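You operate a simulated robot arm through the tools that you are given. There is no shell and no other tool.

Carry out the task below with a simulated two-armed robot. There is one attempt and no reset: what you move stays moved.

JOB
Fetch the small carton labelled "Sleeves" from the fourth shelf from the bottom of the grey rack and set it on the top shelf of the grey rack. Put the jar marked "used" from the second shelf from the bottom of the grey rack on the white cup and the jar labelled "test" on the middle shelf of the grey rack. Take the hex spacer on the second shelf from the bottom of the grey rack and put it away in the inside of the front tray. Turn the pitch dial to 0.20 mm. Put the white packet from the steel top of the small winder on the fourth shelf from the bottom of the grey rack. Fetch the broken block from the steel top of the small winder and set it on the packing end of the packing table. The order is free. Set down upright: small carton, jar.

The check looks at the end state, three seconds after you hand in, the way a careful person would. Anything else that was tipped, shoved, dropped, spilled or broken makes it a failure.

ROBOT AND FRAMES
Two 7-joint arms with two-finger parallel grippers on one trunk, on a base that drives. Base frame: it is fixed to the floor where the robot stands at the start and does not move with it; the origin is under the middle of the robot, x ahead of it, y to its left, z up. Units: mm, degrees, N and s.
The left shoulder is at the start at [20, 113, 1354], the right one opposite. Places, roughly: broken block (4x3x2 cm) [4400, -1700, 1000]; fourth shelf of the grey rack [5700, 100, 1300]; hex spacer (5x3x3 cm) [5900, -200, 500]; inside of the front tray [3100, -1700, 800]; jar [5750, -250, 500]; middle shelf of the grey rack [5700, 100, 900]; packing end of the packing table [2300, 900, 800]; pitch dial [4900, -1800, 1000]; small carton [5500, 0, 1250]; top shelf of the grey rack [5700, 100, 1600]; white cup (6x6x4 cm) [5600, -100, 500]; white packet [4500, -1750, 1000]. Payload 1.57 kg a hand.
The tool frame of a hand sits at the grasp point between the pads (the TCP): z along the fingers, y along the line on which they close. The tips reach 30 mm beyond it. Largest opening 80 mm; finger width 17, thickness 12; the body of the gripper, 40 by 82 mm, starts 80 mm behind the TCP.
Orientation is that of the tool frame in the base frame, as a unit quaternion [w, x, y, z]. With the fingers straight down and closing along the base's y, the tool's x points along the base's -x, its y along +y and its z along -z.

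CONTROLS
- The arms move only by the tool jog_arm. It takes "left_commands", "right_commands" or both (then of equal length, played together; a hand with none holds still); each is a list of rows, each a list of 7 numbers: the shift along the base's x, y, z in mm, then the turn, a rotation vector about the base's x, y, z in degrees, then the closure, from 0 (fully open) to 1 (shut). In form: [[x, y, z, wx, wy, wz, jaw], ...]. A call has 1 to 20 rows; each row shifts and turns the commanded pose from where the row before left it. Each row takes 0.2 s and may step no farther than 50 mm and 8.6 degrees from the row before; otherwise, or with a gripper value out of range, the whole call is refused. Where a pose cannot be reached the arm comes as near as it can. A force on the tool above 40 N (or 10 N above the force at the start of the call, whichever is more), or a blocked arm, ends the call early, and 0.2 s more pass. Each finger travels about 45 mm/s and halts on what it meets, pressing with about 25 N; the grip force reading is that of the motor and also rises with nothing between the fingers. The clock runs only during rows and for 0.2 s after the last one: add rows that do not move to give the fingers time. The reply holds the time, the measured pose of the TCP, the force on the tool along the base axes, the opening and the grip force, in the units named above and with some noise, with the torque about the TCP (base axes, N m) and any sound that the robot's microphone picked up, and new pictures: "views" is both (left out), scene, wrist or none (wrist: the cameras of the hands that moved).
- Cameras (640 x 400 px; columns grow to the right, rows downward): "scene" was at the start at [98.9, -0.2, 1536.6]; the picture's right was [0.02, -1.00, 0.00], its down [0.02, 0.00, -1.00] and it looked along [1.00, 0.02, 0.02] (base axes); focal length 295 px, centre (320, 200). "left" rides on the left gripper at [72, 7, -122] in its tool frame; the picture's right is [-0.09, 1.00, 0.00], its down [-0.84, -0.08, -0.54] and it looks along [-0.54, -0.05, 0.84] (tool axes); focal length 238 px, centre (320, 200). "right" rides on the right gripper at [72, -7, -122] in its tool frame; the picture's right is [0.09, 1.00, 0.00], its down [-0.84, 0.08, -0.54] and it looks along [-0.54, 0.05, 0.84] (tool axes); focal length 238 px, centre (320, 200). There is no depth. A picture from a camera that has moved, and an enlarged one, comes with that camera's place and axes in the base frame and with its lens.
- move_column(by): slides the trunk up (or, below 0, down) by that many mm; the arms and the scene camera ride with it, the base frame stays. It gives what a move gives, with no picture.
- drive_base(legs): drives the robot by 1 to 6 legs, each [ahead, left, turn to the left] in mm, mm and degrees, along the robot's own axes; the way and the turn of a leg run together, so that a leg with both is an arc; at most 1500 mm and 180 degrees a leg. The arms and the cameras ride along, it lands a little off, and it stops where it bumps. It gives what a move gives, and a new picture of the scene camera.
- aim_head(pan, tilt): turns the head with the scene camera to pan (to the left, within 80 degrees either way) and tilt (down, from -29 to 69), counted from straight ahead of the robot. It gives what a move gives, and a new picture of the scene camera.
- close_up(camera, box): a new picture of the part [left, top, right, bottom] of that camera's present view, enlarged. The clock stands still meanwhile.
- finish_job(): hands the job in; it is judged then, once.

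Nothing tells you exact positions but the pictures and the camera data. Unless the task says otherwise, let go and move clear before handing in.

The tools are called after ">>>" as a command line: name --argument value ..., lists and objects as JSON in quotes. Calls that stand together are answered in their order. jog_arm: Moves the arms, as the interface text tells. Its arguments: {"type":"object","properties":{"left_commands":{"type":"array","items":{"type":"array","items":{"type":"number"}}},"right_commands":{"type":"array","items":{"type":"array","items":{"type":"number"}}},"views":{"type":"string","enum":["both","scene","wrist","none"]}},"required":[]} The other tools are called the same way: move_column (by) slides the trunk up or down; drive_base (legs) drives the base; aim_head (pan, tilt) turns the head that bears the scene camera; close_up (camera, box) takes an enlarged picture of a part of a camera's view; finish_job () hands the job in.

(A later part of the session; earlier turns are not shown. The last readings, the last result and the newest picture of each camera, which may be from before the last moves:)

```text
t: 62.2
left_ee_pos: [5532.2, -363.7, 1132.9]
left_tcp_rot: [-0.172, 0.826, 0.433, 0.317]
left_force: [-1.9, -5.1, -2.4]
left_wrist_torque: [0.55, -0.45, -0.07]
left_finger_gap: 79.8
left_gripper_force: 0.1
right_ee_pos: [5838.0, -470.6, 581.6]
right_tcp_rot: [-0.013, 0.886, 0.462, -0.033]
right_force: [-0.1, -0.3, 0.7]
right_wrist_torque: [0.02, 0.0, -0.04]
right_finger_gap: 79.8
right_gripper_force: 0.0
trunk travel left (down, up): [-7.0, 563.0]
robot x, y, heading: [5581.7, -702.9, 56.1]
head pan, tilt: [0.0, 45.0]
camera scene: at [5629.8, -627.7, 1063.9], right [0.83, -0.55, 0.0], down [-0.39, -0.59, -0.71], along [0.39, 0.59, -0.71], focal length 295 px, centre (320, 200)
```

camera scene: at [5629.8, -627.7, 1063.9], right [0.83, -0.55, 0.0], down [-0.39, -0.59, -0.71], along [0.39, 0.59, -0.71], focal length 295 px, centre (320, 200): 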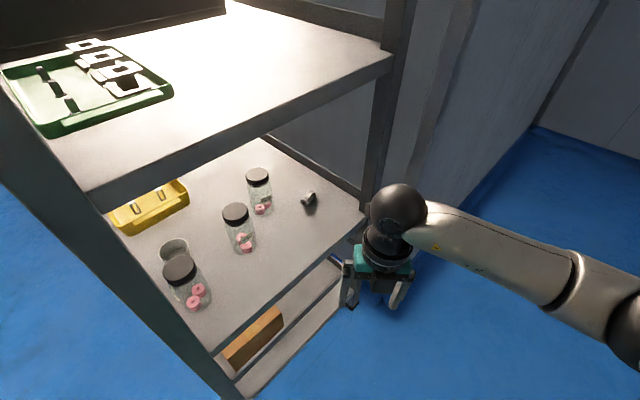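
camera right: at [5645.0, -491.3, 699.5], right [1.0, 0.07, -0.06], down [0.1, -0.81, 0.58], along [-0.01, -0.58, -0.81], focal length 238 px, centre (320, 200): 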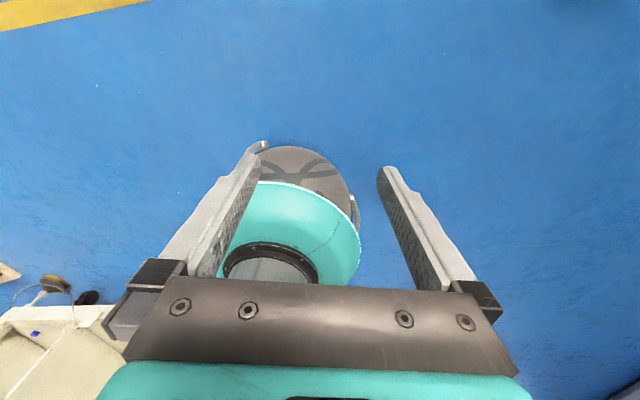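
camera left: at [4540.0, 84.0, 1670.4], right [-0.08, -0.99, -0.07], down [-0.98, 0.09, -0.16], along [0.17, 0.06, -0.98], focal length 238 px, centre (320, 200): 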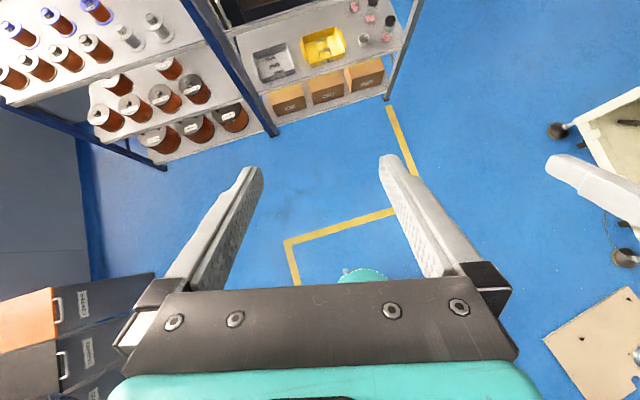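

The left hand lightly touched the rack's front post during the drive (I had left it too far out); the items on the shelves look undisturbed. I'll pull the left hand away from the post now and look at it.

>>> jog_arm --left_commands '[[-20, -35, 0, 0, 0, 0, 0], [-20, -35, 0, 0, 0, 0, 0], [-20, -35, 0, 0, 0, 0, 0], [-20, -35, 0, 0, 0, 0, 0]]' --views "wrist"

```text
t: 63.2
left_ee_pos: [5496.8, -497.5, 1102.2]
left_tcp_rot: [-0.172, 0.826, 0.434, 0.317]
left_force: [0.8, 0.0, -0.7]
left_wrist_torque: [0.02, 0.0, 0.03]
left_finger_gap: 79.8
left_gripper_force: 0.0
left hand out of reach, approached as far as the arm can: row 2, 3, 4
right_ee_pos: [5838.8, -470.6, 581.2]
right_tcp_rot: [-0.012, 0.886, 0.462, -0.033]
right_force: [0.3, -0.4, 0.0]
right_wrist_torque: [0.01, 0.04, -0.01]
right_finger_gap: 80.2
right_gripper_force: 0.0
trunk travel left (down, up): [-7.0, 563.0]
robot x, y, heading: [5580.5, -702.4, 56.4]
head pan, tilt: [0.0, 45.0]
camera left: at [5486.7, -524.8, 1240.9], right [0.78, -0.62, -0.07], down [-0.62, -0.77, -0.16], along [0.05, 0.17, -0.98], focal length 238 px, centre (320, 200)
```

left: 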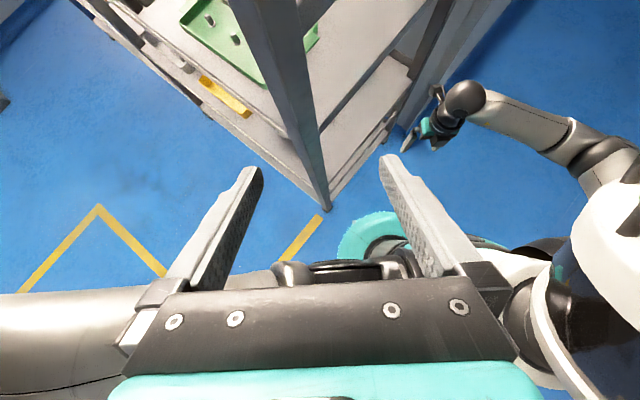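

The rack and its contents look unmoved. Now I turn the right hand so its fingers straddle the spacer's axis (heading about 25°) and tilt it 60° down, still outside the rack.

>>> jog_arm --right_commands '[[0, 0, 12, 0, 0, -7.5, 0], [0, 0, 12, 0, 0, -7.5, 0], [0, 0, 12, 0, 0, -7.5, 0], [0, 0, 12, 0, 0, -7.5, 0], [0, 0, 0, 3.6, -7.7, 0, 0], [0, 0, 0, 3.6, -7.7, 0, 0], [0, 0, 0, 3.6, -7.7, 0, 0], [0, 0, 0, 3.6, -7.7, 0, 0], [0, 0, 0, 0, 0, 0, 0]]' --views "both"

```text
t: 65.2
left_ee_pos: [5497.0, -496.3, 1103.1]
left_tcp_rot: [-0.172, 0.826, 0.433, 0.317]
left_force: [0.1, -0.3, 0.7]
left_wrist_torque: [0.02, 0.0, 0.05]
left_finger_gap: 79.7
left_gripper_force: 0.1
right_ee_pos: [5838.4, -470.7, 629.8]
right_tcp_rot: [-0.085, 0.938, 0.216, 0.259]
right_force: [-0.1, 0.1, 0.1]
right_wrist_torque: [0.0, 0.03, -0.01]
right_finger_gap: 80.1
right_gripper_force: 0.1
trunk travel left (down, up): [-7.0, 563.0]
robot x, y, heading: [5576.8, -699.9, 56.4]
head pan, tilt: [0.0, 45.0]
camera scene: at [5630.0, -627.2, 1063.8], right [0.83, -0.55, 0.0], down [-0.39, -0.59, -0.71], along [0.39, 0.59, -0.71], focal length 295 px, centre (320, 200)
camera right: at [5835.6, -472.1, 771.4], right [0.52, -0.86, 0.0], down [-0.86, -0.52, 0.02], along [-0.02, -0.01, -1.0], focal length 238 px, centre (320, 200)
```

scene: 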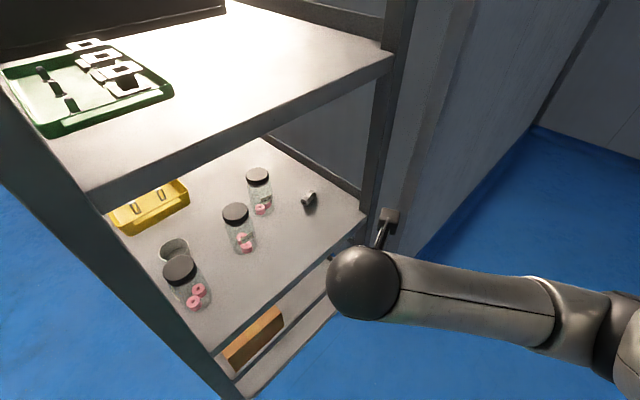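
right: 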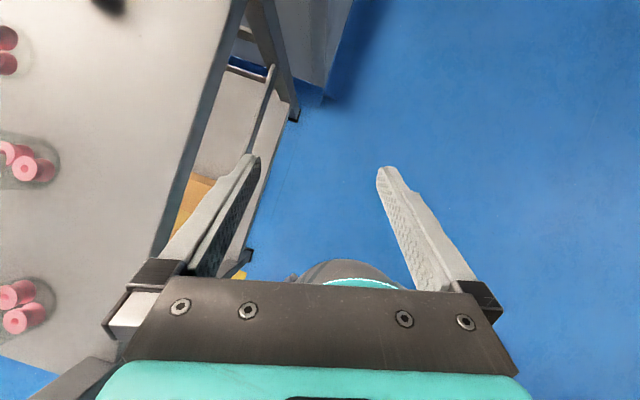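

The hand now looks straight down with the spacer just at the top edge of its view, around (5890, -185). I'll move it into the shelf between the posts, well above the surface, and check.

>>> jog_arm --right_commands '[[6, 40, -2, 0, 0, 0, 0], [6, 40, -2, 0, 0, 0, 0], [6, 40, -2, 0, 0, 0, 0], [6, 40, -2, 0, 0, 0, 0], [6, 40, -2, 0, 0, 0, 0], [0, 0, 0, 0, 0, 0, 0]]' --views "both"

```text
t: 66.6
left_ee_pos: [5496.9, -495.9, 1102.3]
left_tcp_rot: [-0.172, 0.826, 0.433, 0.317]
left_force: [0.3, -0.3, 0.8]
left_wrist_torque: [-0.02, 0.01, 0.0]
left_finger_gap: 80.1
left_gripper_force: 0.1
right_ee_pos: [5867.5, -270.7, 621.6]
right_tcp_rot: [-0.085, 0.937, 0.218, 0.258]
right_force: [-0.3, -0.4, 0.3]
right_wrist_torque: [-0.02, 0.0, -0.01]
right_finger_gap: 80.0
right_gripper_force: 0.0
trunk travel left (down, up): [-7.0, 563.0]
robot x, y, heading: [5576.8, -698.4, 56.1]
head pan, tilt: [0.0, 45.0]
camera scene: at [5630.0, -627.1, 1063.8], right [0.83, -0.55, 0.0], down [-0.39, -0.59, -0.71], along [0.39, 0.59, -0.71], focal length 295 px, centre (320, 200)
camera right: at [5865.7, -271.4, 762.7], right [0.52, -0.85, 0.0], down [-0.85, -0.52, 0.02], along [-0.02, -0.01, -1.0], focal length 238 px, centre (320, 200)
```

scene: 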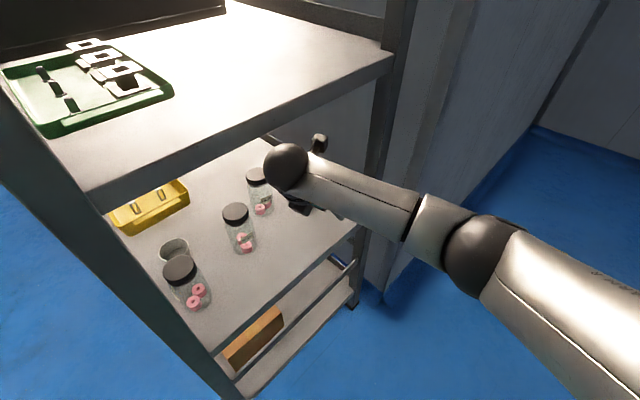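
right: 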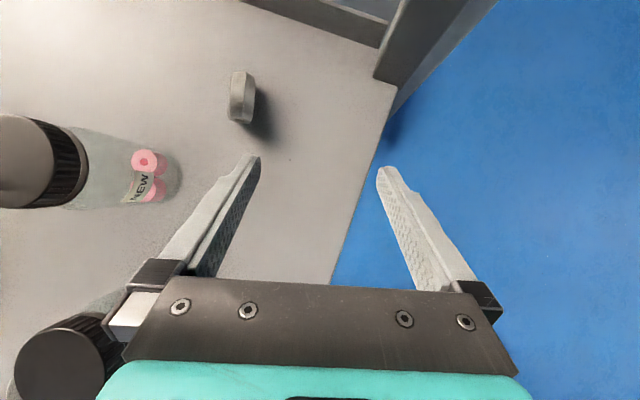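

The spacer is clearly in view, its axis in line with my hand. To stay clear of the NEW jar I'll steepen the tilt to about 75° and move above the spacer.

>>> jog_arm --right_commands '[[0, 0, 10, -3.7, 7.4, 0, 0], [0, 0, 0, -3.7, 7.4, 0, 0], [11, 36, -8, 0, 0, 0, 0], [11, 36, -8, 0, 0, 0, 0], [11, 36, -8, 0, 0, 0, 0], [0, 0, 0, 0, 0, 0, 0]]' --views "both"

```text
t: 68.0
left_ee_pos: [5497.3, -496.0, 1101.8]
left_tcp_rot: [-0.172, 0.826, 0.433, 0.317]
left_force: [-0.1, -0.4, 0.2]
left_wrist_torque: [0.01, 0.0, 0.04]
left_finger_gap: 80.2
left_gripper_force: 0.1
right_ee_pos: [5885.9, -216.9, 618.8]
right_tcp_rot: [-0.05, 0.967, 0.22, 0.121]
right_force: [-0.3, -0.1, -0.3]
right_wrist_torque: [-0.01, 0.03, 0.0]
right_finger_gap: 79.9
right_gripper_force: 0.0
right hand out of reach, approached as far as the arm can: row 4, 5
trunk travel left (down, up): [-7.0, 563.0]
robot x, y, heading: [5580.5, -701.4, 56.1]
head pan, tilt: [0.0, 45.0]
camera scene: at [5630.0, -627.2, 1063.8], right [0.83, -0.55, 0.0], down [-0.39, -0.59, -0.71], along [0.39, 0.59, -0.71], focal length 295 px, centre (320, 200)
camera right: at [5920.1, -200.2, 754.4], right [0.52, -0.86, -0.02], down [-0.81, -0.5, 0.31], along [-0.27, -0.14, -0.95], focal length 238 px, centre (320, 200)
```

scene: 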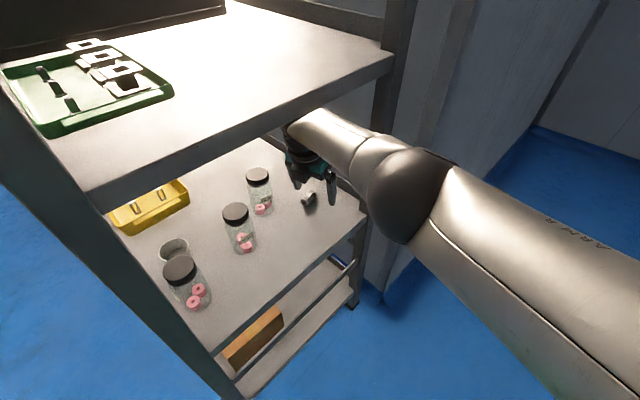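
right: 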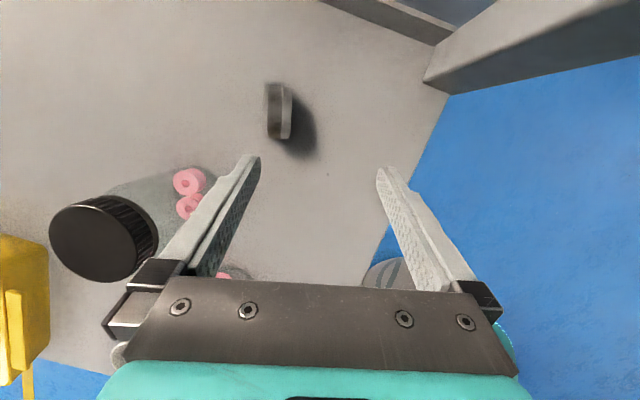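

I'm 60 mm short because the arm is nearly straight. I'll back the hand out, move the base a little left and ahead, and come in again.

>>> jog_arm --right_commands '[[0, -38, 0, 0, 0, 0, 0], [0, -38, 0, 0, 0, 0, 0], [0, -38, 0, 0, 0, 0, 0], [0, -38, 0, 0, 0, 0, 0], [0, -38, 0, 0, 0, 0, 0], [0, 0, 0, 0, 0, 0, 0]]' --views "none"

>>> drive_base --legs '[[60, 115, 0]]'

```text
t: 69.4
left_ee_pos: [5497.3, -496.7, 1102.5]
left_tcp_rot: [-0.172, 0.826, 0.434, 0.317]
left_force: [0.6, -0.4, -0.2]
left_wrist_torque: [-0.01, -0.01, -0.01]
left_finger_gap: 79.8
left_gripper_force: 0.0
right_ee_pos: [5888.8, -406.2, 616.8]
right_tcp_rot: [-0.05, 0.967, 0.219, 0.121]
right_force: [-0.2, 0.4, 0.4]
right_wrist_torque: [0.01, 0.01, 0.01]
right_finger_gap: 80.0
right_gripper_force: 0.0
trunk travel left (down, up): [-7.0, 563.0]
robot x, y, heading: [5582.3, -703.1, 56.6]
head pan, tilt: [0.0, 45.0]
```

```text
t: 70.6
left_ee_pos: [5433.1, -382.9, 1102.4]
left_tcp_rot: [-0.172, 0.825, 0.435, 0.317]
left_force: [0.0, -1.1, -0.8]
left_wrist_torque: [0.01, 0.03, 0.01]
left_finger_gap: 79.7
left_gripper_force: 0.0
right_ee_pos: [5823.9, -291.8, 617.0]
right_tcp_rot: [-0.052, 0.967, 0.221, 0.12]
right_force: [-0.1, -1.3, 0.6]
right_wrist_torque: [0.01, 0.01, -0.01]
right_finger_gap: 79.9
right_gripper_force: 0.1
trunk travel left (down, up): [-7.0, 563.0]
robot x, y, heading: [5521.3, -584.7, 56.2]
head pan, tilt: [0.0, 45.0]
camera scene: at [5566.6, -514.2, 1063.8], right [0.83, -0.55, 0.0], down [-0.39, -0.59, -0.71], along [0.39, 0.59, -0.71], focal length 295 px, centre (320, 200)
```

scene: 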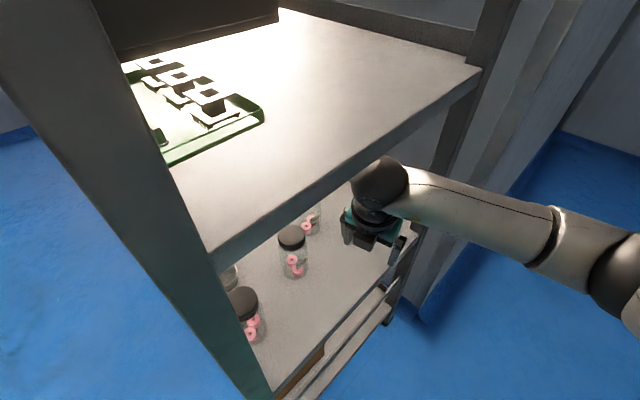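

>>> jog_arm --right_commands '[[20, 6, 0, 0, 0, 0, 0], [20, 6, 0, 0, 0, 0, 0], [20, 10, 0, 0, 0, 0, 0], [6, 26, -4, 0, 0, 0, 0], [6, 26, -4, 0, 0, 0, 0], [3, 26, -4, 0, 0, 0, 0], [2, 28, -4, 0, 0, 0, 0], [0, 0, 0, 0, 0, 0, 0]]' --views "both"

```text
t: 72.4
left_ee_pos: [5434.1, -383.0, 1102.7]
left_tcp_rot: [-0.173, 0.825, 0.434, 0.317]
left_force: [-0.1, -0.4, -0.3]
left_wrist_torque: [-0.05, -0.06, 0.0]
left_finger_gap: 80.0
left_gripper_force: 0.0
right_ee_pos: [5901.4, -163.4, 601.9]
right_tcp_rot: [-0.051, 0.966, 0.221, 0.12]
right_force: [1.3, -0.1, 0.1]
right_wrist_torque: [0.03, -0.01, -0.02]
right_finger_gap: 79.8
right_gripper_force: 0.0
trunk travel left (down, up): [-7.0, 563.0]
robot x, y, heading: [5515.4, -587.8, 56.3]
head pan, tilt: [0.0, 45.0]
camera scene: at [5566.7, -513.7, 1063.8], right [0.83, -0.55, 0.0], down [-0.39, -0.59, -0.71], along [0.39, 0.59, -0.71], focal length 295 px, centre (320, 200)
camera right: at [5935.1, -147.0, 738.2], right [0.52, -0.85, -0.02], down [-0.81, -0.5, 0.31], along [-0.27, -0.14, -0.95], focal length 238 px, centre (320, 200)
```

scene: 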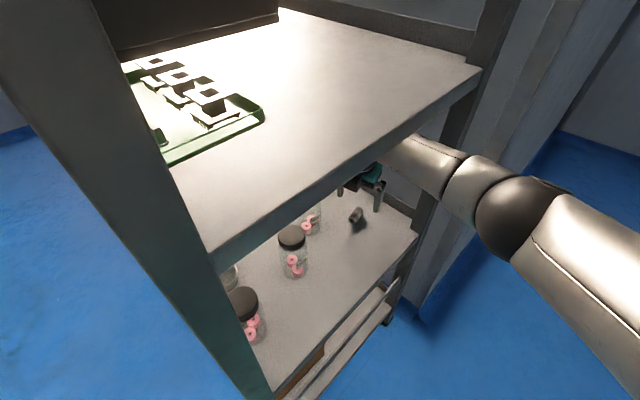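
right: 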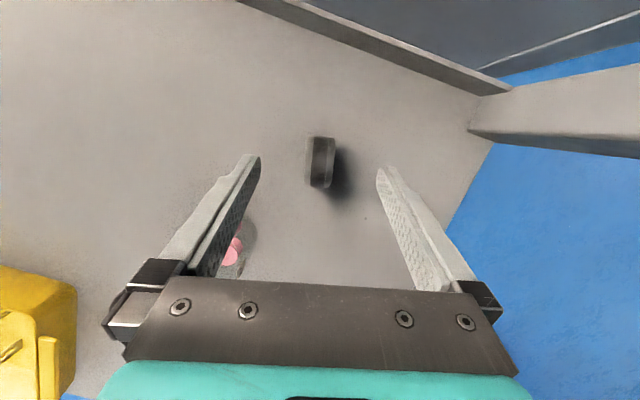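

The spacer is centred between the fingers. I lower to just above the shelf (shelf top about z 520) and check before closing.

>>> jog_arm --right_commands '[[1, 1, -15, 0, 0, 0, 0], [1, 1, -15, 0, 0, 0, 0], [1, 1, -14, 0, 0, 0, 0], [0, 0, 0, 0, 0, 0, 0]]' --views "wrist"

```text
t: 73.4
left_ee_pos: [5433.5, -382.5, 1101.9]
left_tcp_rot: [-0.172, 0.826, 0.434, 0.316]
left_force: [0.0, -1.1, -0.2]
left_wrist_torque: [-0.01, 0.0, 0.04]
left_finger_gap: 80.1
left_gripper_force: 0.1
right_ee_pos: [5904.7, -160.7, 557.3]
right_tcp_rot: [-0.051, 0.966, 0.221, 0.12]
right_force: [-0.3, -0.1, 0.2]
right_wrist_torque: [-0.01, 0.06, 0.01]
right_finger_gap: 79.7
right_gripper_force: 0.1
trunk travel left (down, up): [-7.0, 563.0]
robot x, y, heading: [5518.8, -589.4, 56.4]
head pan, tilt: [0.0, 45.0]
camera right: at [5938.7, -143.7, 693.7], right [0.52, -0.86, -0.02], down [-0.81, -0.5, 0.31], along [-0.27, -0.14, -0.95], focal length 238 px, centre (320, 200)
```

right: 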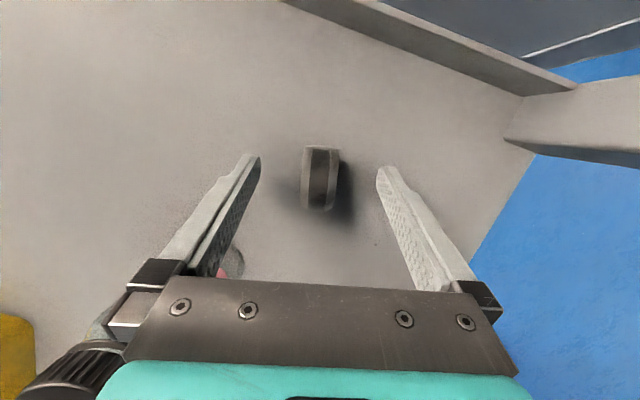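

>>> jog_arm --right_commands '[[0, 0, 0, 0, 0, 0, 1], [0, 0, 0, 0, 0, 0, 1], [0, 0, 0, 0, 0, 0, 1], [0, 0, 0, 0, 0, 0, 1], [0, 0, 0, 0, 0, 0, 1], [0, 0, 0, 0, 0, 0, 1]]' --views "wrist"

```text
t: 74.8
left_ee_pos: [5434.5, -382.7, 1102.6]
left_tcp_rot: [-0.172, 0.826, 0.434, 0.317]
left_force: [-0.3, 0.3, 0.6]
left_wrist_torque: [0.03, -0.03, 0.01]
left_finger_gap: 80.0
left_gripper_force: 0.0
right_ee_pos: [5904.4, -161.0, 557.9]
right_tcp_rot: [-0.052, 0.966, 0.222, 0.12]
right_force: [0.3, -0.7, 1.0]
right_wrist_torque: [-0.04, -0.01, -0.01]
right_finger_gap: 21.3
right_gripper_force: 25.1
trunk travel left (down, up): [-7.0, 563.0]
robot x, y, heading: [5518.2, -588.1, 56.6]
head pan, tilt: [0.0, 45.0]
camera right: at [5938.7, -143.8, 694.1], right [0.52, -0.86, -0.02], down [-0.81, -0.5, 0.31], along [-0.27, -0.14, -0.95], focal length 238 px, centre (320, 200)
```

right: 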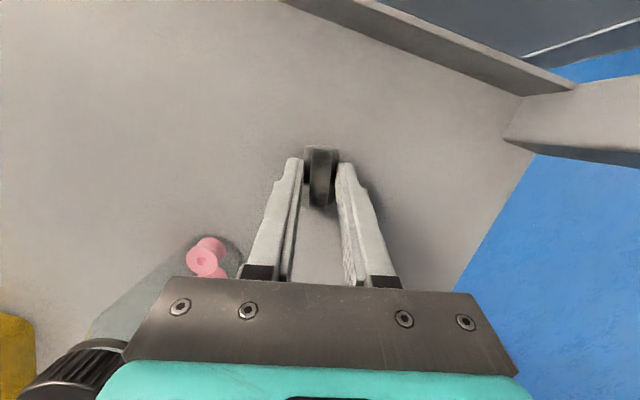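

The spacer is gripped (21 mm across the flats). I lift it and back out between the posts the same way.

>>> jog_arm --right_commands '[[0, 0, 15, 0, 0, 0, 1], [0, 0, 20, 0, 0, 0, 1], [0, 0, 20, 0, 0, 0, 1], [-2, -28, 4, 0, 0, 0, 1], [-3, -26, 4, 0, 0, 0, 1], [-6, -26, 0, 0, 0, 0, 1], [-6, -26, 0, 0, 0, 0, 1], [-5, -40, 0, 0, 0, 0, 1], [-5, -40, 0, 0, 0, 0, 1], [-5, -40, 0, 0, 0, 0, 1], [-5, -40, 0, 0, 0, 0, 1], [0, 0, 0, 0, 0, 0, 1]]' --views "both"

```text
t: 77.4
left_ee_pos: [5433.4, -382.1, 1102.2]
left_tcp_rot: [-0.171, 0.826, 0.433, 0.317]
left_force: [0.0, -0.4, -0.2]
left_wrist_torque: [-0.01, 0.04, -0.01]
left_finger_gap: 79.9
left_gripper_force: 0.1
right_ee_pos: [5865.5, -428.2, 619.4]
right_tcp_rot: [-0.051, 0.966, 0.221, 0.121]
right_force: [-0.4, -1.1, -0.8]
right_wrist_torque: [0.01, 0.02, 0.01]
right_finger_gap: 21.4
right_gripper_force: 25.0
trunk travel left (down, up): [-7.0, 563.0]
robot x, y, heading: [5519.7, -589.4, 56.2]
head pan, tilt: [0.0, 45.0]
camera scene: at [5566.7, -514.0, 1063.8], right [0.83, -0.55, 0.0], down [-0.39, -0.59, -0.71], along [0.39, 0.59, -0.71], focal length 295 px, centre (320, 200)
camera right: at [5898.6, -412.2, 756.6], right [0.52, -0.86, -0.02], down [-0.81, -0.5, 0.31], along [-0.27, -0.14, -0.95], focal length 238 px, centre (320, 200)
```

scene: 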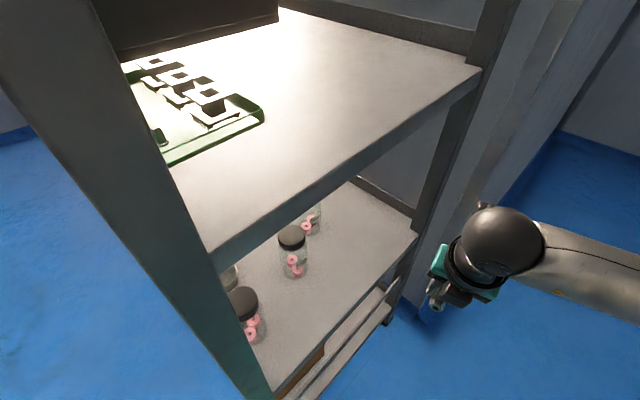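
right: 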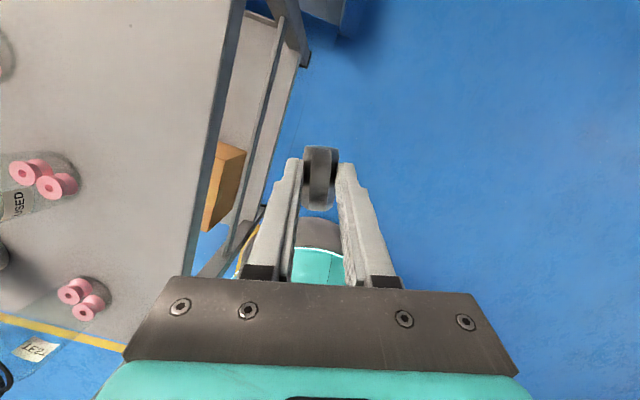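

The spacer is firmly held and the shelf items are undisturbed. I back off from the rack, raise the trunk and turn towards the machines.

>>> drive_base --legs '[[-300, 0, 0]]'

>>> move_column --by 400

>>> aim_head --pan 0 --tilt 20

>>> drive_base --legs '[[0, 0, -146]]'

```text
t: 79.5
left_ee_pos: [5266.8, -634.4, 1101.8]
left_tcp_rot: [-0.172, 0.825, 0.435, 0.317]
left_force: [-0.1, 0.7, -0.9]
left_wrist_torque: [-0.03, 0.02, 0.01]
left_finger_gap: 79.8
left_gripper_force: 0.0
right_ee_pos: [5697.8, -679.2, 620.5]
right_tcp_rot: [-0.051, 0.966, 0.222, 0.121]
right_force: [0.1, 0.0, -1.2]
right_wrist_torque: [-0.01, 0.04, 0.0]
right_finger_gap: 21.2
right_gripper_force: 25.0
trunk travel left (down, up): [-7.0, 563.0]
robot x, y, heading: [5348.4, -837.8, 56.6]
head pan, tilt: [0.0, 45.0]
camera scene: at [5400.4, -764.8, 1063.8], right [0.83, -0.55, 0.0], down [-0.39, -0.59, -0.71], along [0.39, 0.59, -0.71], focal length 295 px, centre (320, 200)
```

scene: 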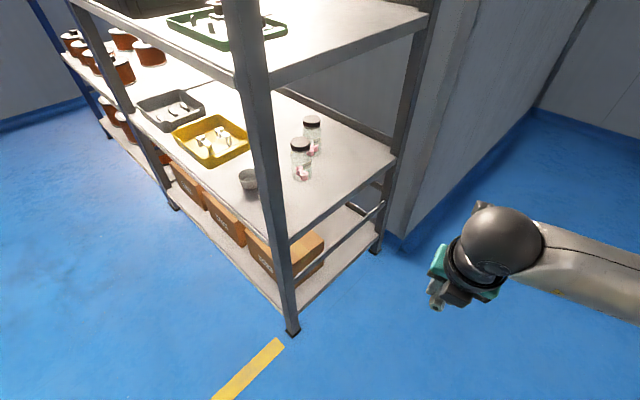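

```text
t: 83.3
left_ee_pos: [5267.6, -633.3, 1501.8]
left_tcp_rot: [-0.172, 0.825, 0.435, 0.316]
left_force: [0.7, -0.7, -0.4]
left_wrist_torque: [0.01, -0.01, 0.0]
left_finger_gap: 80.1
left_gripper_force: 0.0
right_ee_pos: [5696.7, -678.6, 1019.8]
right_tcp_rot: [-0.052, 0.966, 0.223, 0.12]
right_force: [-0.1, 0.1, -0.7]
right_wrist_torque: [0.0, -0.02, 0.01]
right_finger_gap: 20.9
right_gripper_force: 25.0
trunk travel left (down, up): [-407.0, 163.0]
robot x, y, heading: [5348.1, -840.0, 56.5]
head pan, tilt: [0.0, 45.0]
```

```text
t: 84.2
left_ee_pos: [5266.4, -635.0, 1502.6]
left_tcp_rot: [-0.173, 0.825, 0.435, 0.317]
left_force: [0.7, -0.3, -0.5]
left_wrist_torque: [0.03, -0.01, 0.0]
left_finger_gap: 80.2
left_gripper_force: 0.1
right_ee_pos: [5698.9, -679.3, 1020.1]
right_tcp_rot: [-0.051, 0.966, 0.222, 0.121]
right_force: [0.1, -0.4, -0.2]
right_wrist_torque: [0.03, 0.0, 0.02]
right_finger_gap: 21.4
right_gripper_force: 24.7
trunk travel left (down, up): [-407.0, 163.0]
robot x, y, heading: [5349.4, -841.2, 56.7]
head pan, tilt: [0.0, 20.0]
camera scene: at [5406.9, -754.9, 1502.4], right [0.83, -0.55, 0.0], down [-0.19, -0.29, -0.94], along [0.52, 0.78, -0.34], focal length 295 px, centre (320, 200)
```

scene: 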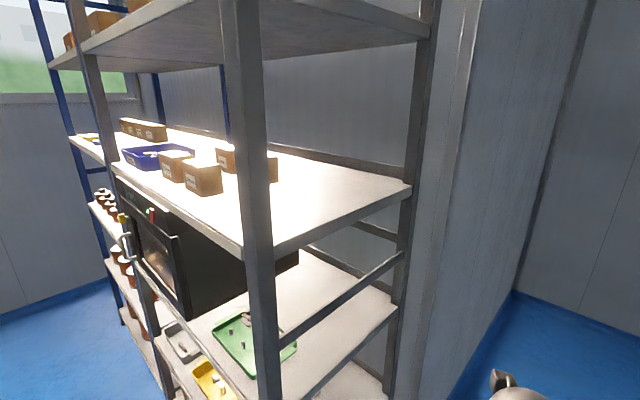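

```text
t: 90.6
left_ee_pos: [5537.9, -958.1, 1502.1]
left_tcp_rot: [0.25, 0.665, -0.654, 0.261]
left_force: [-0.4, -0.3, 0.0]
left_wrist_torque: [0.01, 0.01, 0.02]
left_finger_gap: 80.0
left_gripper_force: 0.0
right_ee_pos: [5160.5, -1172.3, 1019.4]
right_tcp_rot: [-0.099, -0.506, 0.853, -0.086]
right_force: [0.8, 0.2, -0.5]
right_wrist_torque: [0.0, 0.01, 0.01]
right_finger_gap: 21.2
right_gripper_force: 24.9
trunk travel left (down, up): [-407.0, 163.0]
robot x, y, heading: [5349.7, -837.3, -88.0]
head pan, tilt: [0.0, 20.0]
camera scene: at [5353.7, -944.2, 1502.5], right [-1.0, -0.04, 0.0], down [-0.01, 0.34, -0.94], along [0.03, -0.94, -0.34], focal length 295 px, centre (320, 200)
```

scene: 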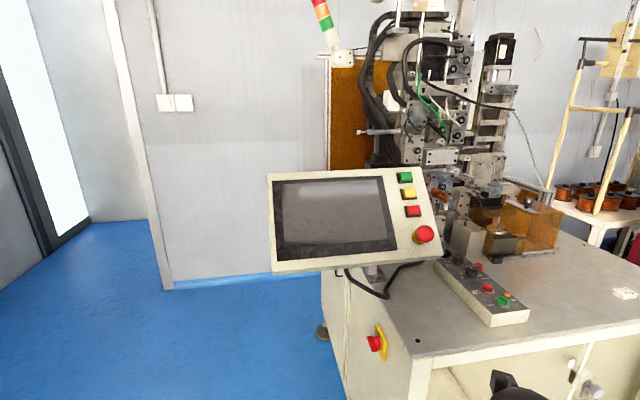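

I now face the small winder with its panel and steel top. I'll look closer to find the pitch dial, packet and block before moving along to the front tray.

>>> close_up --camera "scene" --box '[400, 200, 640, 350]'

>>> drive_base --legs '[[0, -600, 0]]'

```text
2.67 times, centred on (520, 275) of scene
camera zoom: at [5353.7, -944.2, 1502.5], right [-1.0, -0.04, 0.0], down [-0.01, 0.34, -0.94], along [0.03, -0.94, -0.34], focal length 786 px, centre (-213, 0)
```

zoom: 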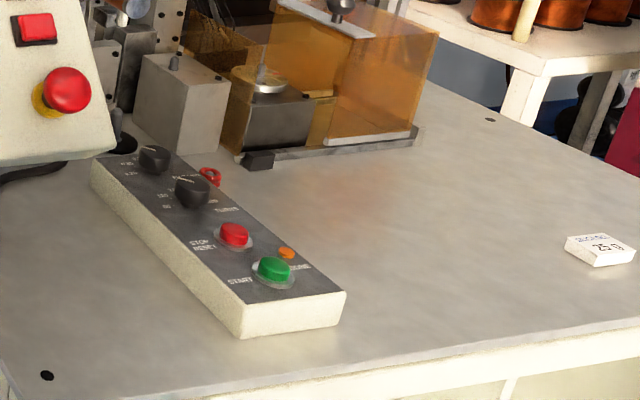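

```text
t: 94.0
left_ee_pos: [4934.5, -977.3, 1503.4]
left_tcp_rot: [0.251, 0.661, -0.658, 0.259]
left_force: [0.3, 0.1, 0.0]
left_wrist_torque: [-0.01, 0.01, 0.01]
left_finger_gap: 79.9
left_gripper_force: 0.0
right_ee_pos: [4554.9, -1187.0, 1020.3]
right_tcp_rot: [-0.099, -0.501, 0.855, -0.086]
right_force: [0.0, -1.0, -0.6]
right_wrist_torque: [-0.04, -0.01, 0.01]
right_finger_gap: 21.3
right_gripper_force: 24.8
trunk travel left (down, up): [-407.0, 163.0]
robot x, y, heading: [4751.1, -855.6, -88.5]
head pan, tilt: [0.0, 20.0]
camera scene: at [4750.4, -962.0, 1502.5], right [-1.0, -0.02, 0.0], down [-0.01, 0.34, -0.94], along [0.02, -0.94, -0.34], focal length 295 px, centre (320, 200)
```

scene: 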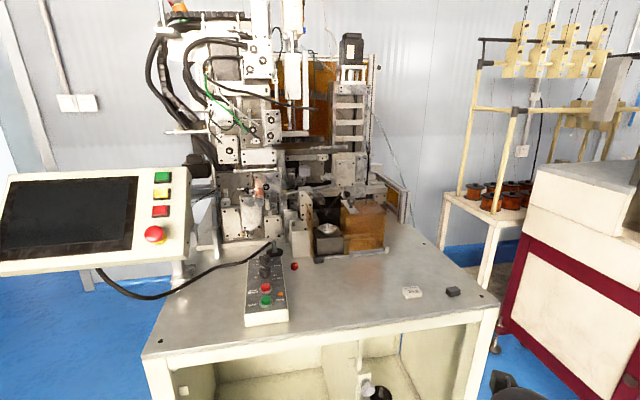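

>>> close_up --camera "scene" --box '[230, 230, 310, 330]'

>>> close_up --camera "scene" --box '[380, 260, 500, 335]'

>>> close_up --camera "scene" --box '[140, 180, 520, 400]'

```text
4.00 times, centred on (270, 280) of scene
camera zoom: at [4750.4, -962.0, 1502.5], right [-1.0, -0.02, 0.0], down [-0.01, 0.34, -0.94], along [0.02, -0.94, -0.34], focal length 1178 px, centre (520, -120)
```

zoom: 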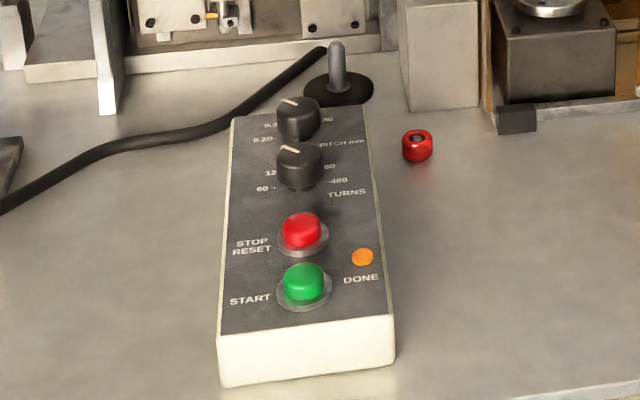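

```text
5.33 times, centred on (440, 298) of scene
camera zoom: at [4750.4, -962.0, 1502.5], right [-1.0, -0.02, 0.0], down [-0.01, 0.34, -0.94], along [0.02, -0.94, -0.34], focal length 1571 px, centre (-320, -320)
```

zoom: 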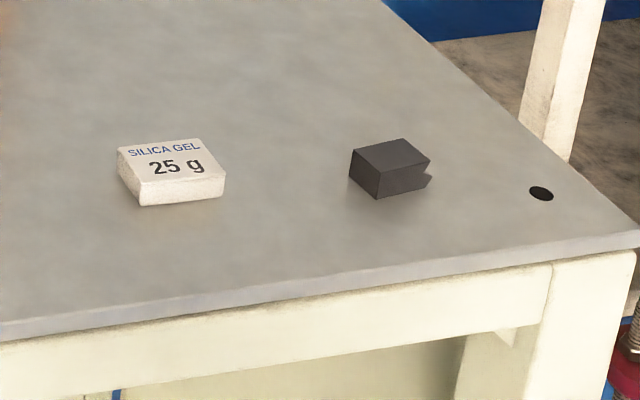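

```text
1.68 times, centred on (330, 290) of scene
camera zoom: at [4750.4, -962.0, 1502.5], right [-1.0, -0.02, 0.0], down [-0.01, 0.34, -0.94], along [0.02, -0.94, -0.34], focal length 496 px, centre (303, 48)
```

zoom: 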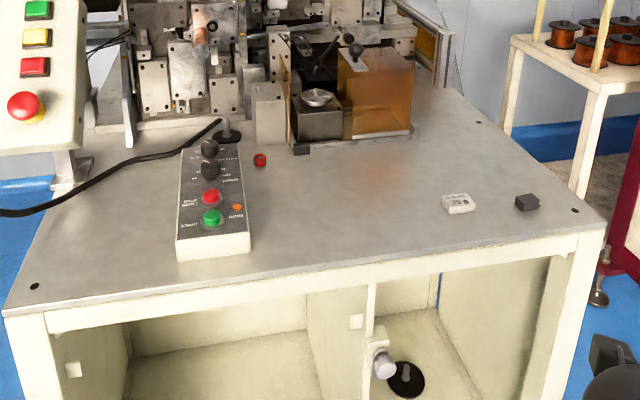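

I see the white "SILICA GEL" packet, the dark notched block and the control box with the pitch dial. Now I continue along the aisle to the big machine's front tray with the spacer.

>>> drive_base --legs '[[0, -1000, 0]]'

```text
t: 99.1
left_ee_pos: [3946.0, -1004.5, 1502.0]
left_tcp_rot: [0.249, 0.665, -0.654, 0.261]
left_force: [0.3, -0.4, 0.7]
left_wrist_torque: [0.02, -0.02, 0.0]
left_finger_gap: 79.9
left_gripper_force: 0.0
right_ee_pos: [3568.7, -1218.0, 1020.2]
right_tcp_rot: [-0.099, -0.505, 0.853, -0.085]
right_force: [-0.8, 0.0, -1.9]
right_wrist_torque: [-0.01, 0.01, -0.01]
right_finger_gap: 21.4
right_gripper_force: 25.5
trunk travel left (down, up): [-407.0, 163.0]
robot x, y, heading: [3759.1, -888.3, -87.9]
head pan, tilt: [0.0, 20.0]
camera scene: at [3762.6, -991.0, 1502.5], right [-1.0, -0.03, 0.0], down [-0.01, 0.34, -0.94], along [0.03, -0.94, -0.34], focal length 295 px, centre (320, 200)
```

scene: 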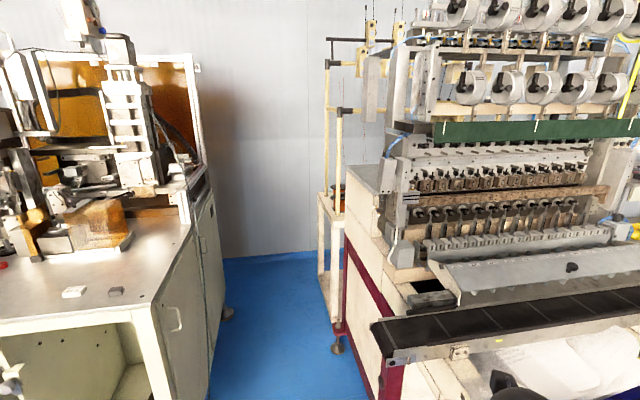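

>>> aim_head --pan -25 --tilt 50

>>> aim_head --pan -45 --tilt 28

```text
t: 100.1
left_ee_pos: [3947.3, -1005.7, 1502.2]
left_tcp_rot: [0.249, 0.665, -0.654, 0.26]
left_force: [-0.5, 0.5, -0.7]
left_wrist_torque: [-0.01, -0.02, 0.05]
left_finger_gap: 80.0
left_gripper_force: 0.1
right_ee_pos: [3569.6, -1218.3, 1019.9]
right_tcp_rot: [-0.1, -0.505, 0.853, -0.085]
right_force: [0.4, -0.3, -1.8]
right_wrist_torque: [-0.04, 0.01, -0.03]
right_finger_gap: 21.3
right_gripper_force: 25.5
trunk travel left (down, up): [-407.0, 163.0]
robot x, y, heading: [3759.8, -883.0, -88.0]
head pan, tilt: [-25.0, 50.0]
camera scene: at [3729.7, -968.9, 1456.9], right [-0.92, 0.39, 0.0], down [0.3, 0.7, -0.64], along [-0.25, -0.59, -0.77], focal length 295 px, centre (320, 200)
```

scene: 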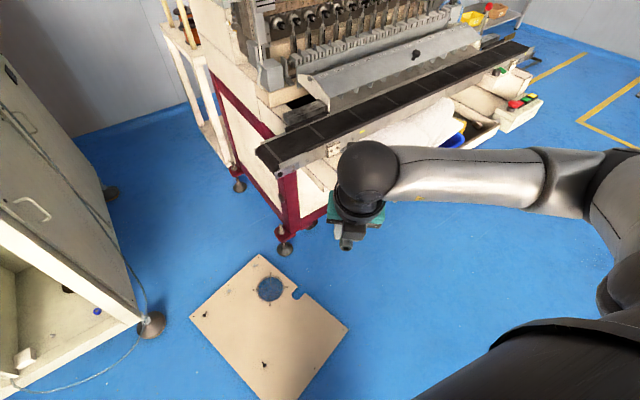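

```text
t: 100.9
left_ee_pos: [3947.6, -1005.6, 1502.1]
left_tcp_rot: [0.249, 0.665, -0.654, 0.261]
left_force: [-0.4, 0.4, -1.5]
left_wrist_torque: [0.03, -0.01, -0.03]
left_finger_gap: 79.9
left_gripper_force: 0.1
right_ee_pos: [3568.8, -1217.7, 1020.1]
right_tcp_rot: [-0.1, -0.505, 0.853, -0.086]
right_force: [-0.1, -1.1, -1.2]
right_wrist_torque: [-0.04, 0.02, -0.02]
right_finger_gap: 21.4
right_gripper_force: 25.0
trunk travel left (down, up): [-407.0, 163.0]
robot x, y, heading: [3760.4, -883.7, -87.9]
head pan, tilt: [-45.0, 28.0]
camera scene: at [3697.6, -964.7, 1489.5], right [-0.73, 0.68, 0.0], down [0.32, 0.34, -0.88], along [-0.6, -0.65, -0.47], focal length 295 px, centre (320, 200)
```

scene: 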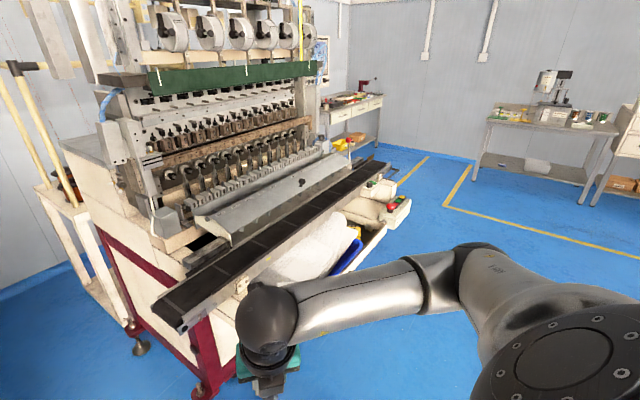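

>>> close_up --camera "scene" --box '[150, 130, 430, 330]'

>>> drive_base --legs '[[0, -500, 0]]'

```text
2.00 times, centred on (290, 230) of scene
camera zoom: at [3697.6, -964.7, 1489.5], right [-0.73, 0.68, 0.0], down [0.32, 0.34, -0.88], along [-0.6, -0.65, -0.47], focal length 589 px, centre (380, 140)
```

zoom: 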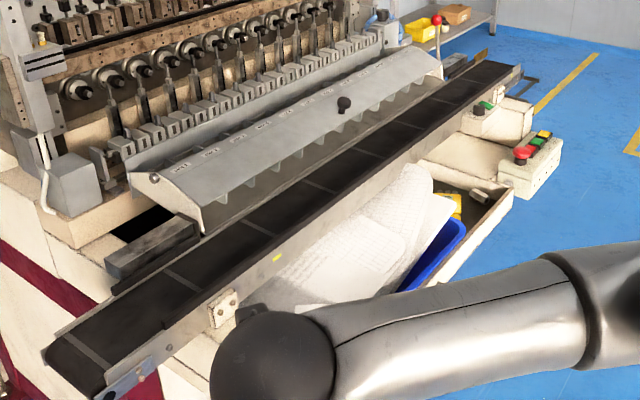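

```text
t: 103.8
left_ee_pos: [3456.3, -1021.6, 1502.7]
left_tcp_rot: [0.251, 0.66, -0.659, 0.258]
left_force: [0.4, 0.6, -0.1]
left_wrist_torque: [0.01, 0.01, 0.0]
left_finger_gap: 80.0
left_gripper_force: 0.0
right_ee_pos: [3075.8, -1227.9, 1018.2]
right_tcp_rot: [-0.1, -0.499, 0.857, -0.085]
right_force: [-0.5, -0.1, -1.8]
right_wrist_torque: [0.0, -0.03, -0.02]
right_finger_gap: 21.6
right_gripper_force: 25.0
trunk travel left (down, up): [-407.0, 163.0]
robot x, y, heading: [3268.4, -896.0, -89.0]
head pan, tilt: [-45.0, 28.0]
camera scene: at [3208.6, -976.8, 1489.5], right [-0.72, 0.69, 0.0], down [0.33, 0.34, -0.88], along [-0.61, -0.64, -0.47], focal length 295 px, centre (320, 200)
```

scene: 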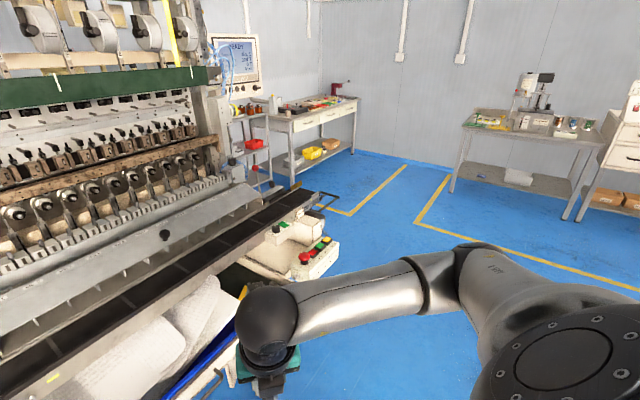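

>>> aim_head --pan -10 --tilt 50

>>> close_up --camera "right" --box '[0, 0, 640, 400]'

>>> close_up --camera "left" --box '[0, 0, 640, 400]'

```text
t: 104.8
left_ee_pos: [3457.9, -1022.7, 1502.0]
left_tcp_rot: [0.251, 0.661, -0.658, 0.259]
left_force: [0.4, 0.5, 0.0]
left_wrist_torque: [-0.02, 0.02, 0.0]
left_finger_gap: 80.1
left_gripper_force: 0.2
right_ee_pos: [3076.6, -1228.6, 1019.7]
right_tcp_rot: [-0.099, -0.498, 0.857, -0.084]
right_force: [0.5, -0.3, -0.6]
right_wrist_torque: [0.0, 0.01, 0.02]
right_finger_gap: 21.2
right_gripper_force: 24.7
trunk travel left (down, up): [-407.0, 163.0]
robot x, y, heading: [3270.7, -900.1, -88.8]
head pan, tilt: [-10.0, 50.0]
camera scene: at [3260.4, -987.2, 1456.9], right [-0.99, 0.16, 0.0], down [0.12, 0.76, -0.64], along [-0.1, -0.64, -0.77], focal length 295 px, centre (320, 200)
```

scene: 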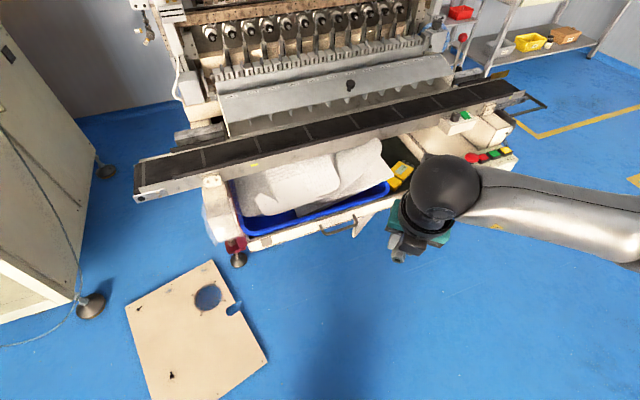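

```text
1.00 times, centred on (320, 200) of right (not enlarged: the box is as wide or as high as the picture)
camera zoom: at [3058.7, -1262.8, 1156.3], right [-0.91, 0.41, -0.02], down [0.38, 0.87, 0.31], along [0.14, 0.27, -0.95], focal length 238 px, centre (320, 200)
```

zoom: 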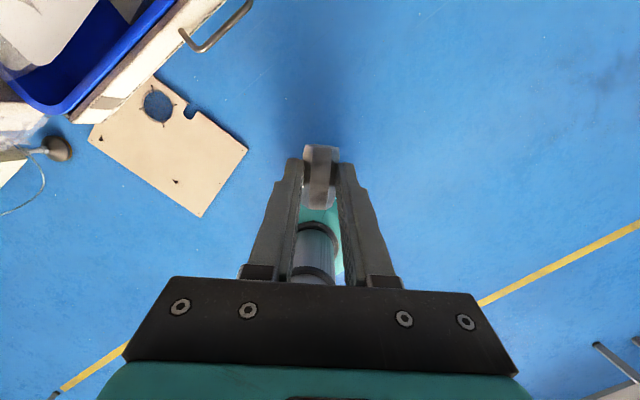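

```text
1.00 times, centred on (320, 200) of left (not enlarged: the box is as wide or as high as the picture)
camera zoom: at [3449.1, -992.4, 1641.2], right [-1.0, 0.06, -0.07], down [0.07, 0.98, -0.16], along [0.06, -0.17, -0.98], focal length 238 px, centre (320, 200)
```

zoom: 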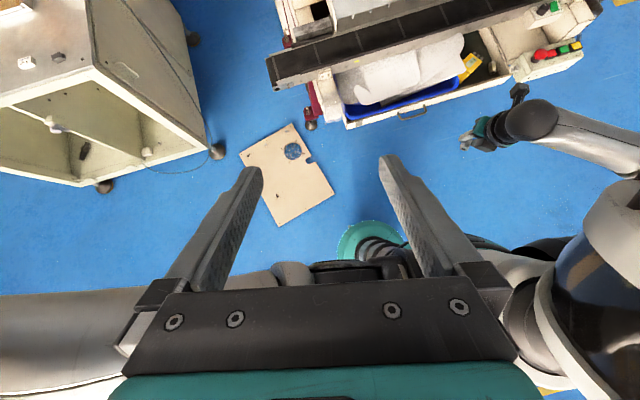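

>>> close_up --camera "scene" --box '[190, 100, 430, 260]'

>>> close_up --camera "left" --box '[330, 0, 630, 140]'

```text
2.50 times, centred on (310, 180) of scene
camera zoom: at [3260.4, -987.2, 1456.9], right [-0.99, 0.16, 0.0], down [0.12, 0.76, -0.64], along [-0.1, -0.64, -0.77], focal length 736 px, centre (345, 250)
```

zoom: 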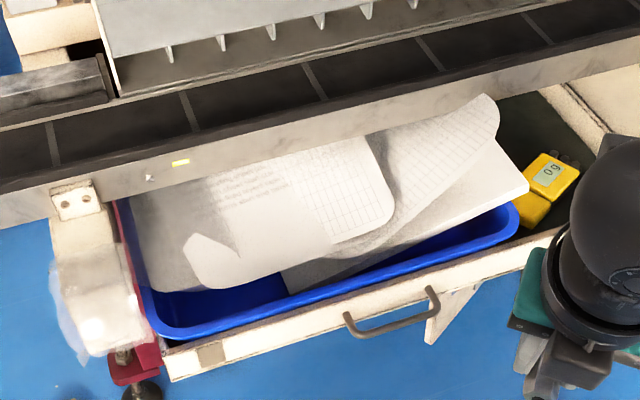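

```text
2.13 times, centred on (480, 70) of left
camera zoom: at [3449.1, -992.4, 1641.2], right [-1.0, 0.06, -0.07], down [0.07, 0.98, -0.16], along [0.06, -0.17, -0.98], focal length 508 px, centre (-21, 477)
```

zoom: 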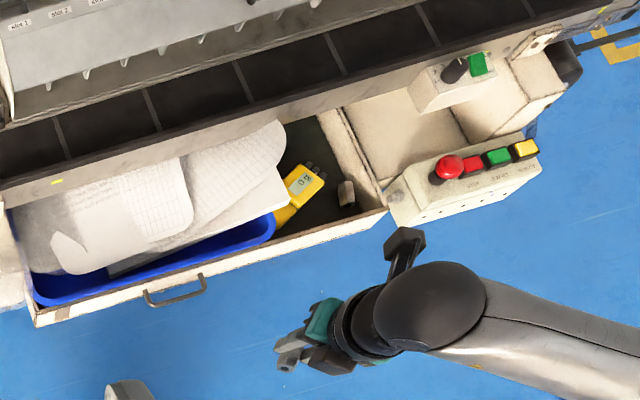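

The front tray is the long cream tray with a handle under the conveyor; it holds a blue bin with papers, and at its right end a free dark floor next to a yellow meter. I'll move so my right hand comes over that free corner at about (2790, -1670).

>>> drive_base --legs '[[0, -290, 0], [330, 0, 0]]'

>>> close_up --camera "right" --box '[0, 0, 640, 400]'

```text
t: 108.6
left_ee_pos: [3172.8, -1360.8, 1501.9]
left_tcp_rot: [-0.252, -0.658, 0.661, -0.258]
left_force: [-0.6, 0.3, 0.3]
left_wrist_torque: [0.02, 0.0, 0.04]
left_finger_gap: 80.0
left_gripper_force: 0.0
right_ee_pos: [2790.8, -1565.8, 1019.4]
right_tcp_rot: [-0.1, -0.496, 0.859, -0.084]
right_force: [-0.4, 0.0, -1.4]
right_wrist_torque: [0.03, -0.04, 0.01]
right_finger_gap: 21.1
right_gripper_force: 24.6
trunk travel left (down, up): [-407.0, 163.0]
robot x, y, heading: [2986.7, -1239.3, -89.2]
head pan, tilt: [-10.0, 50.0]
camera scene: at [2976.0, -1326.1, 1456.8], right [-0.99, 0.16, 0.0], down [0.12, 0.76, -0.64], along [-0.1, -0.63, -0.77], focal length 295 px, centre (320, 200)
```

scene: 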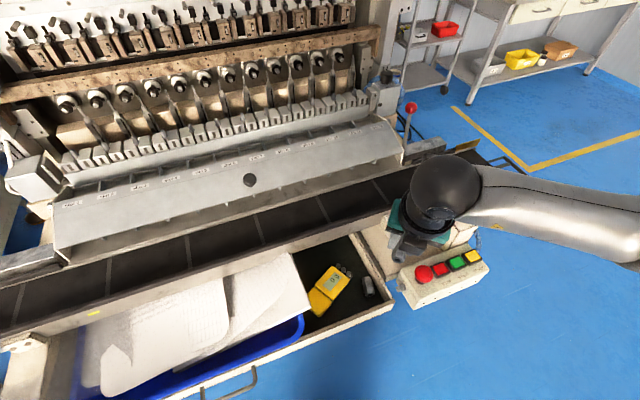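

```text
1.00 times, centred on (320, 200) of right (not enlarged: the box is as wide or as high as the picture)
camera zoom: at [2772.4, -1600.2, 1156.1], right [-0.91, 0.42, -0.02], down [0.39, 0.87, 0.31], along [0.15, 0.27, -0.95], focal length 238 px, centre (320, 200)
```

zoom: 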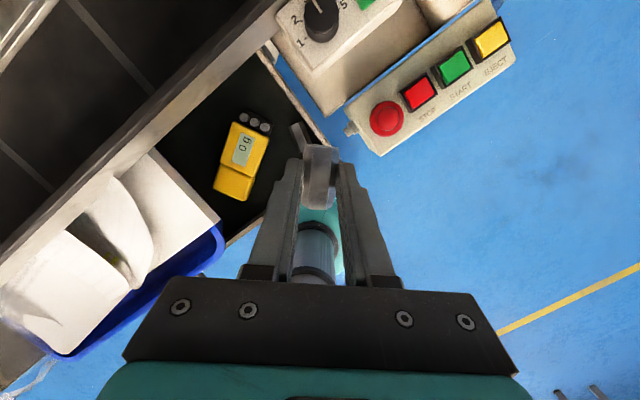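

>>> close_up --camera "scene" --box '[270, 210, 430, 350]'

>>> close_up --camera "right" --box '[150, 30, 350, 270]'

```text
2.86 times, centred on (350, 280) of scene
camera zoom: at [2976.0, -1326.1, 1456.8], right [-0.99, 0.16, 0.0], down [0.12, 0.76, -0.64], along [-0.1, -0.63, -0.77], focal length 842 px, centre (234, -29)
```

zoom: 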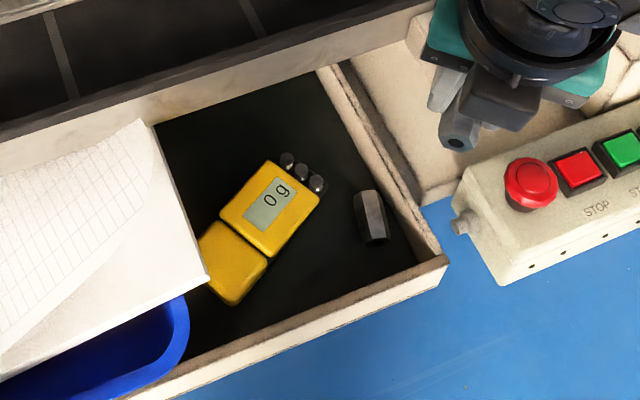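

```text
1.67 times, centred on (250, 150) of right
camera zoom: at [2772.4, -1600.2, 1156.1], right [-0.91, 0.42, -0.02], down [0.39, 0.87, 0.31], along [0.15, 0.27, -0.95], focal length 397 px, centre (437, 283)
```

zoom: 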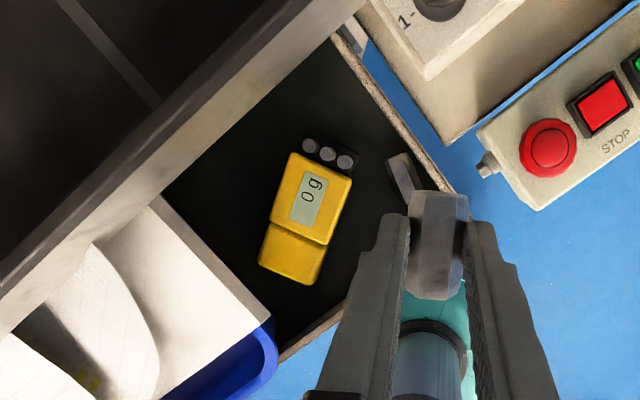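

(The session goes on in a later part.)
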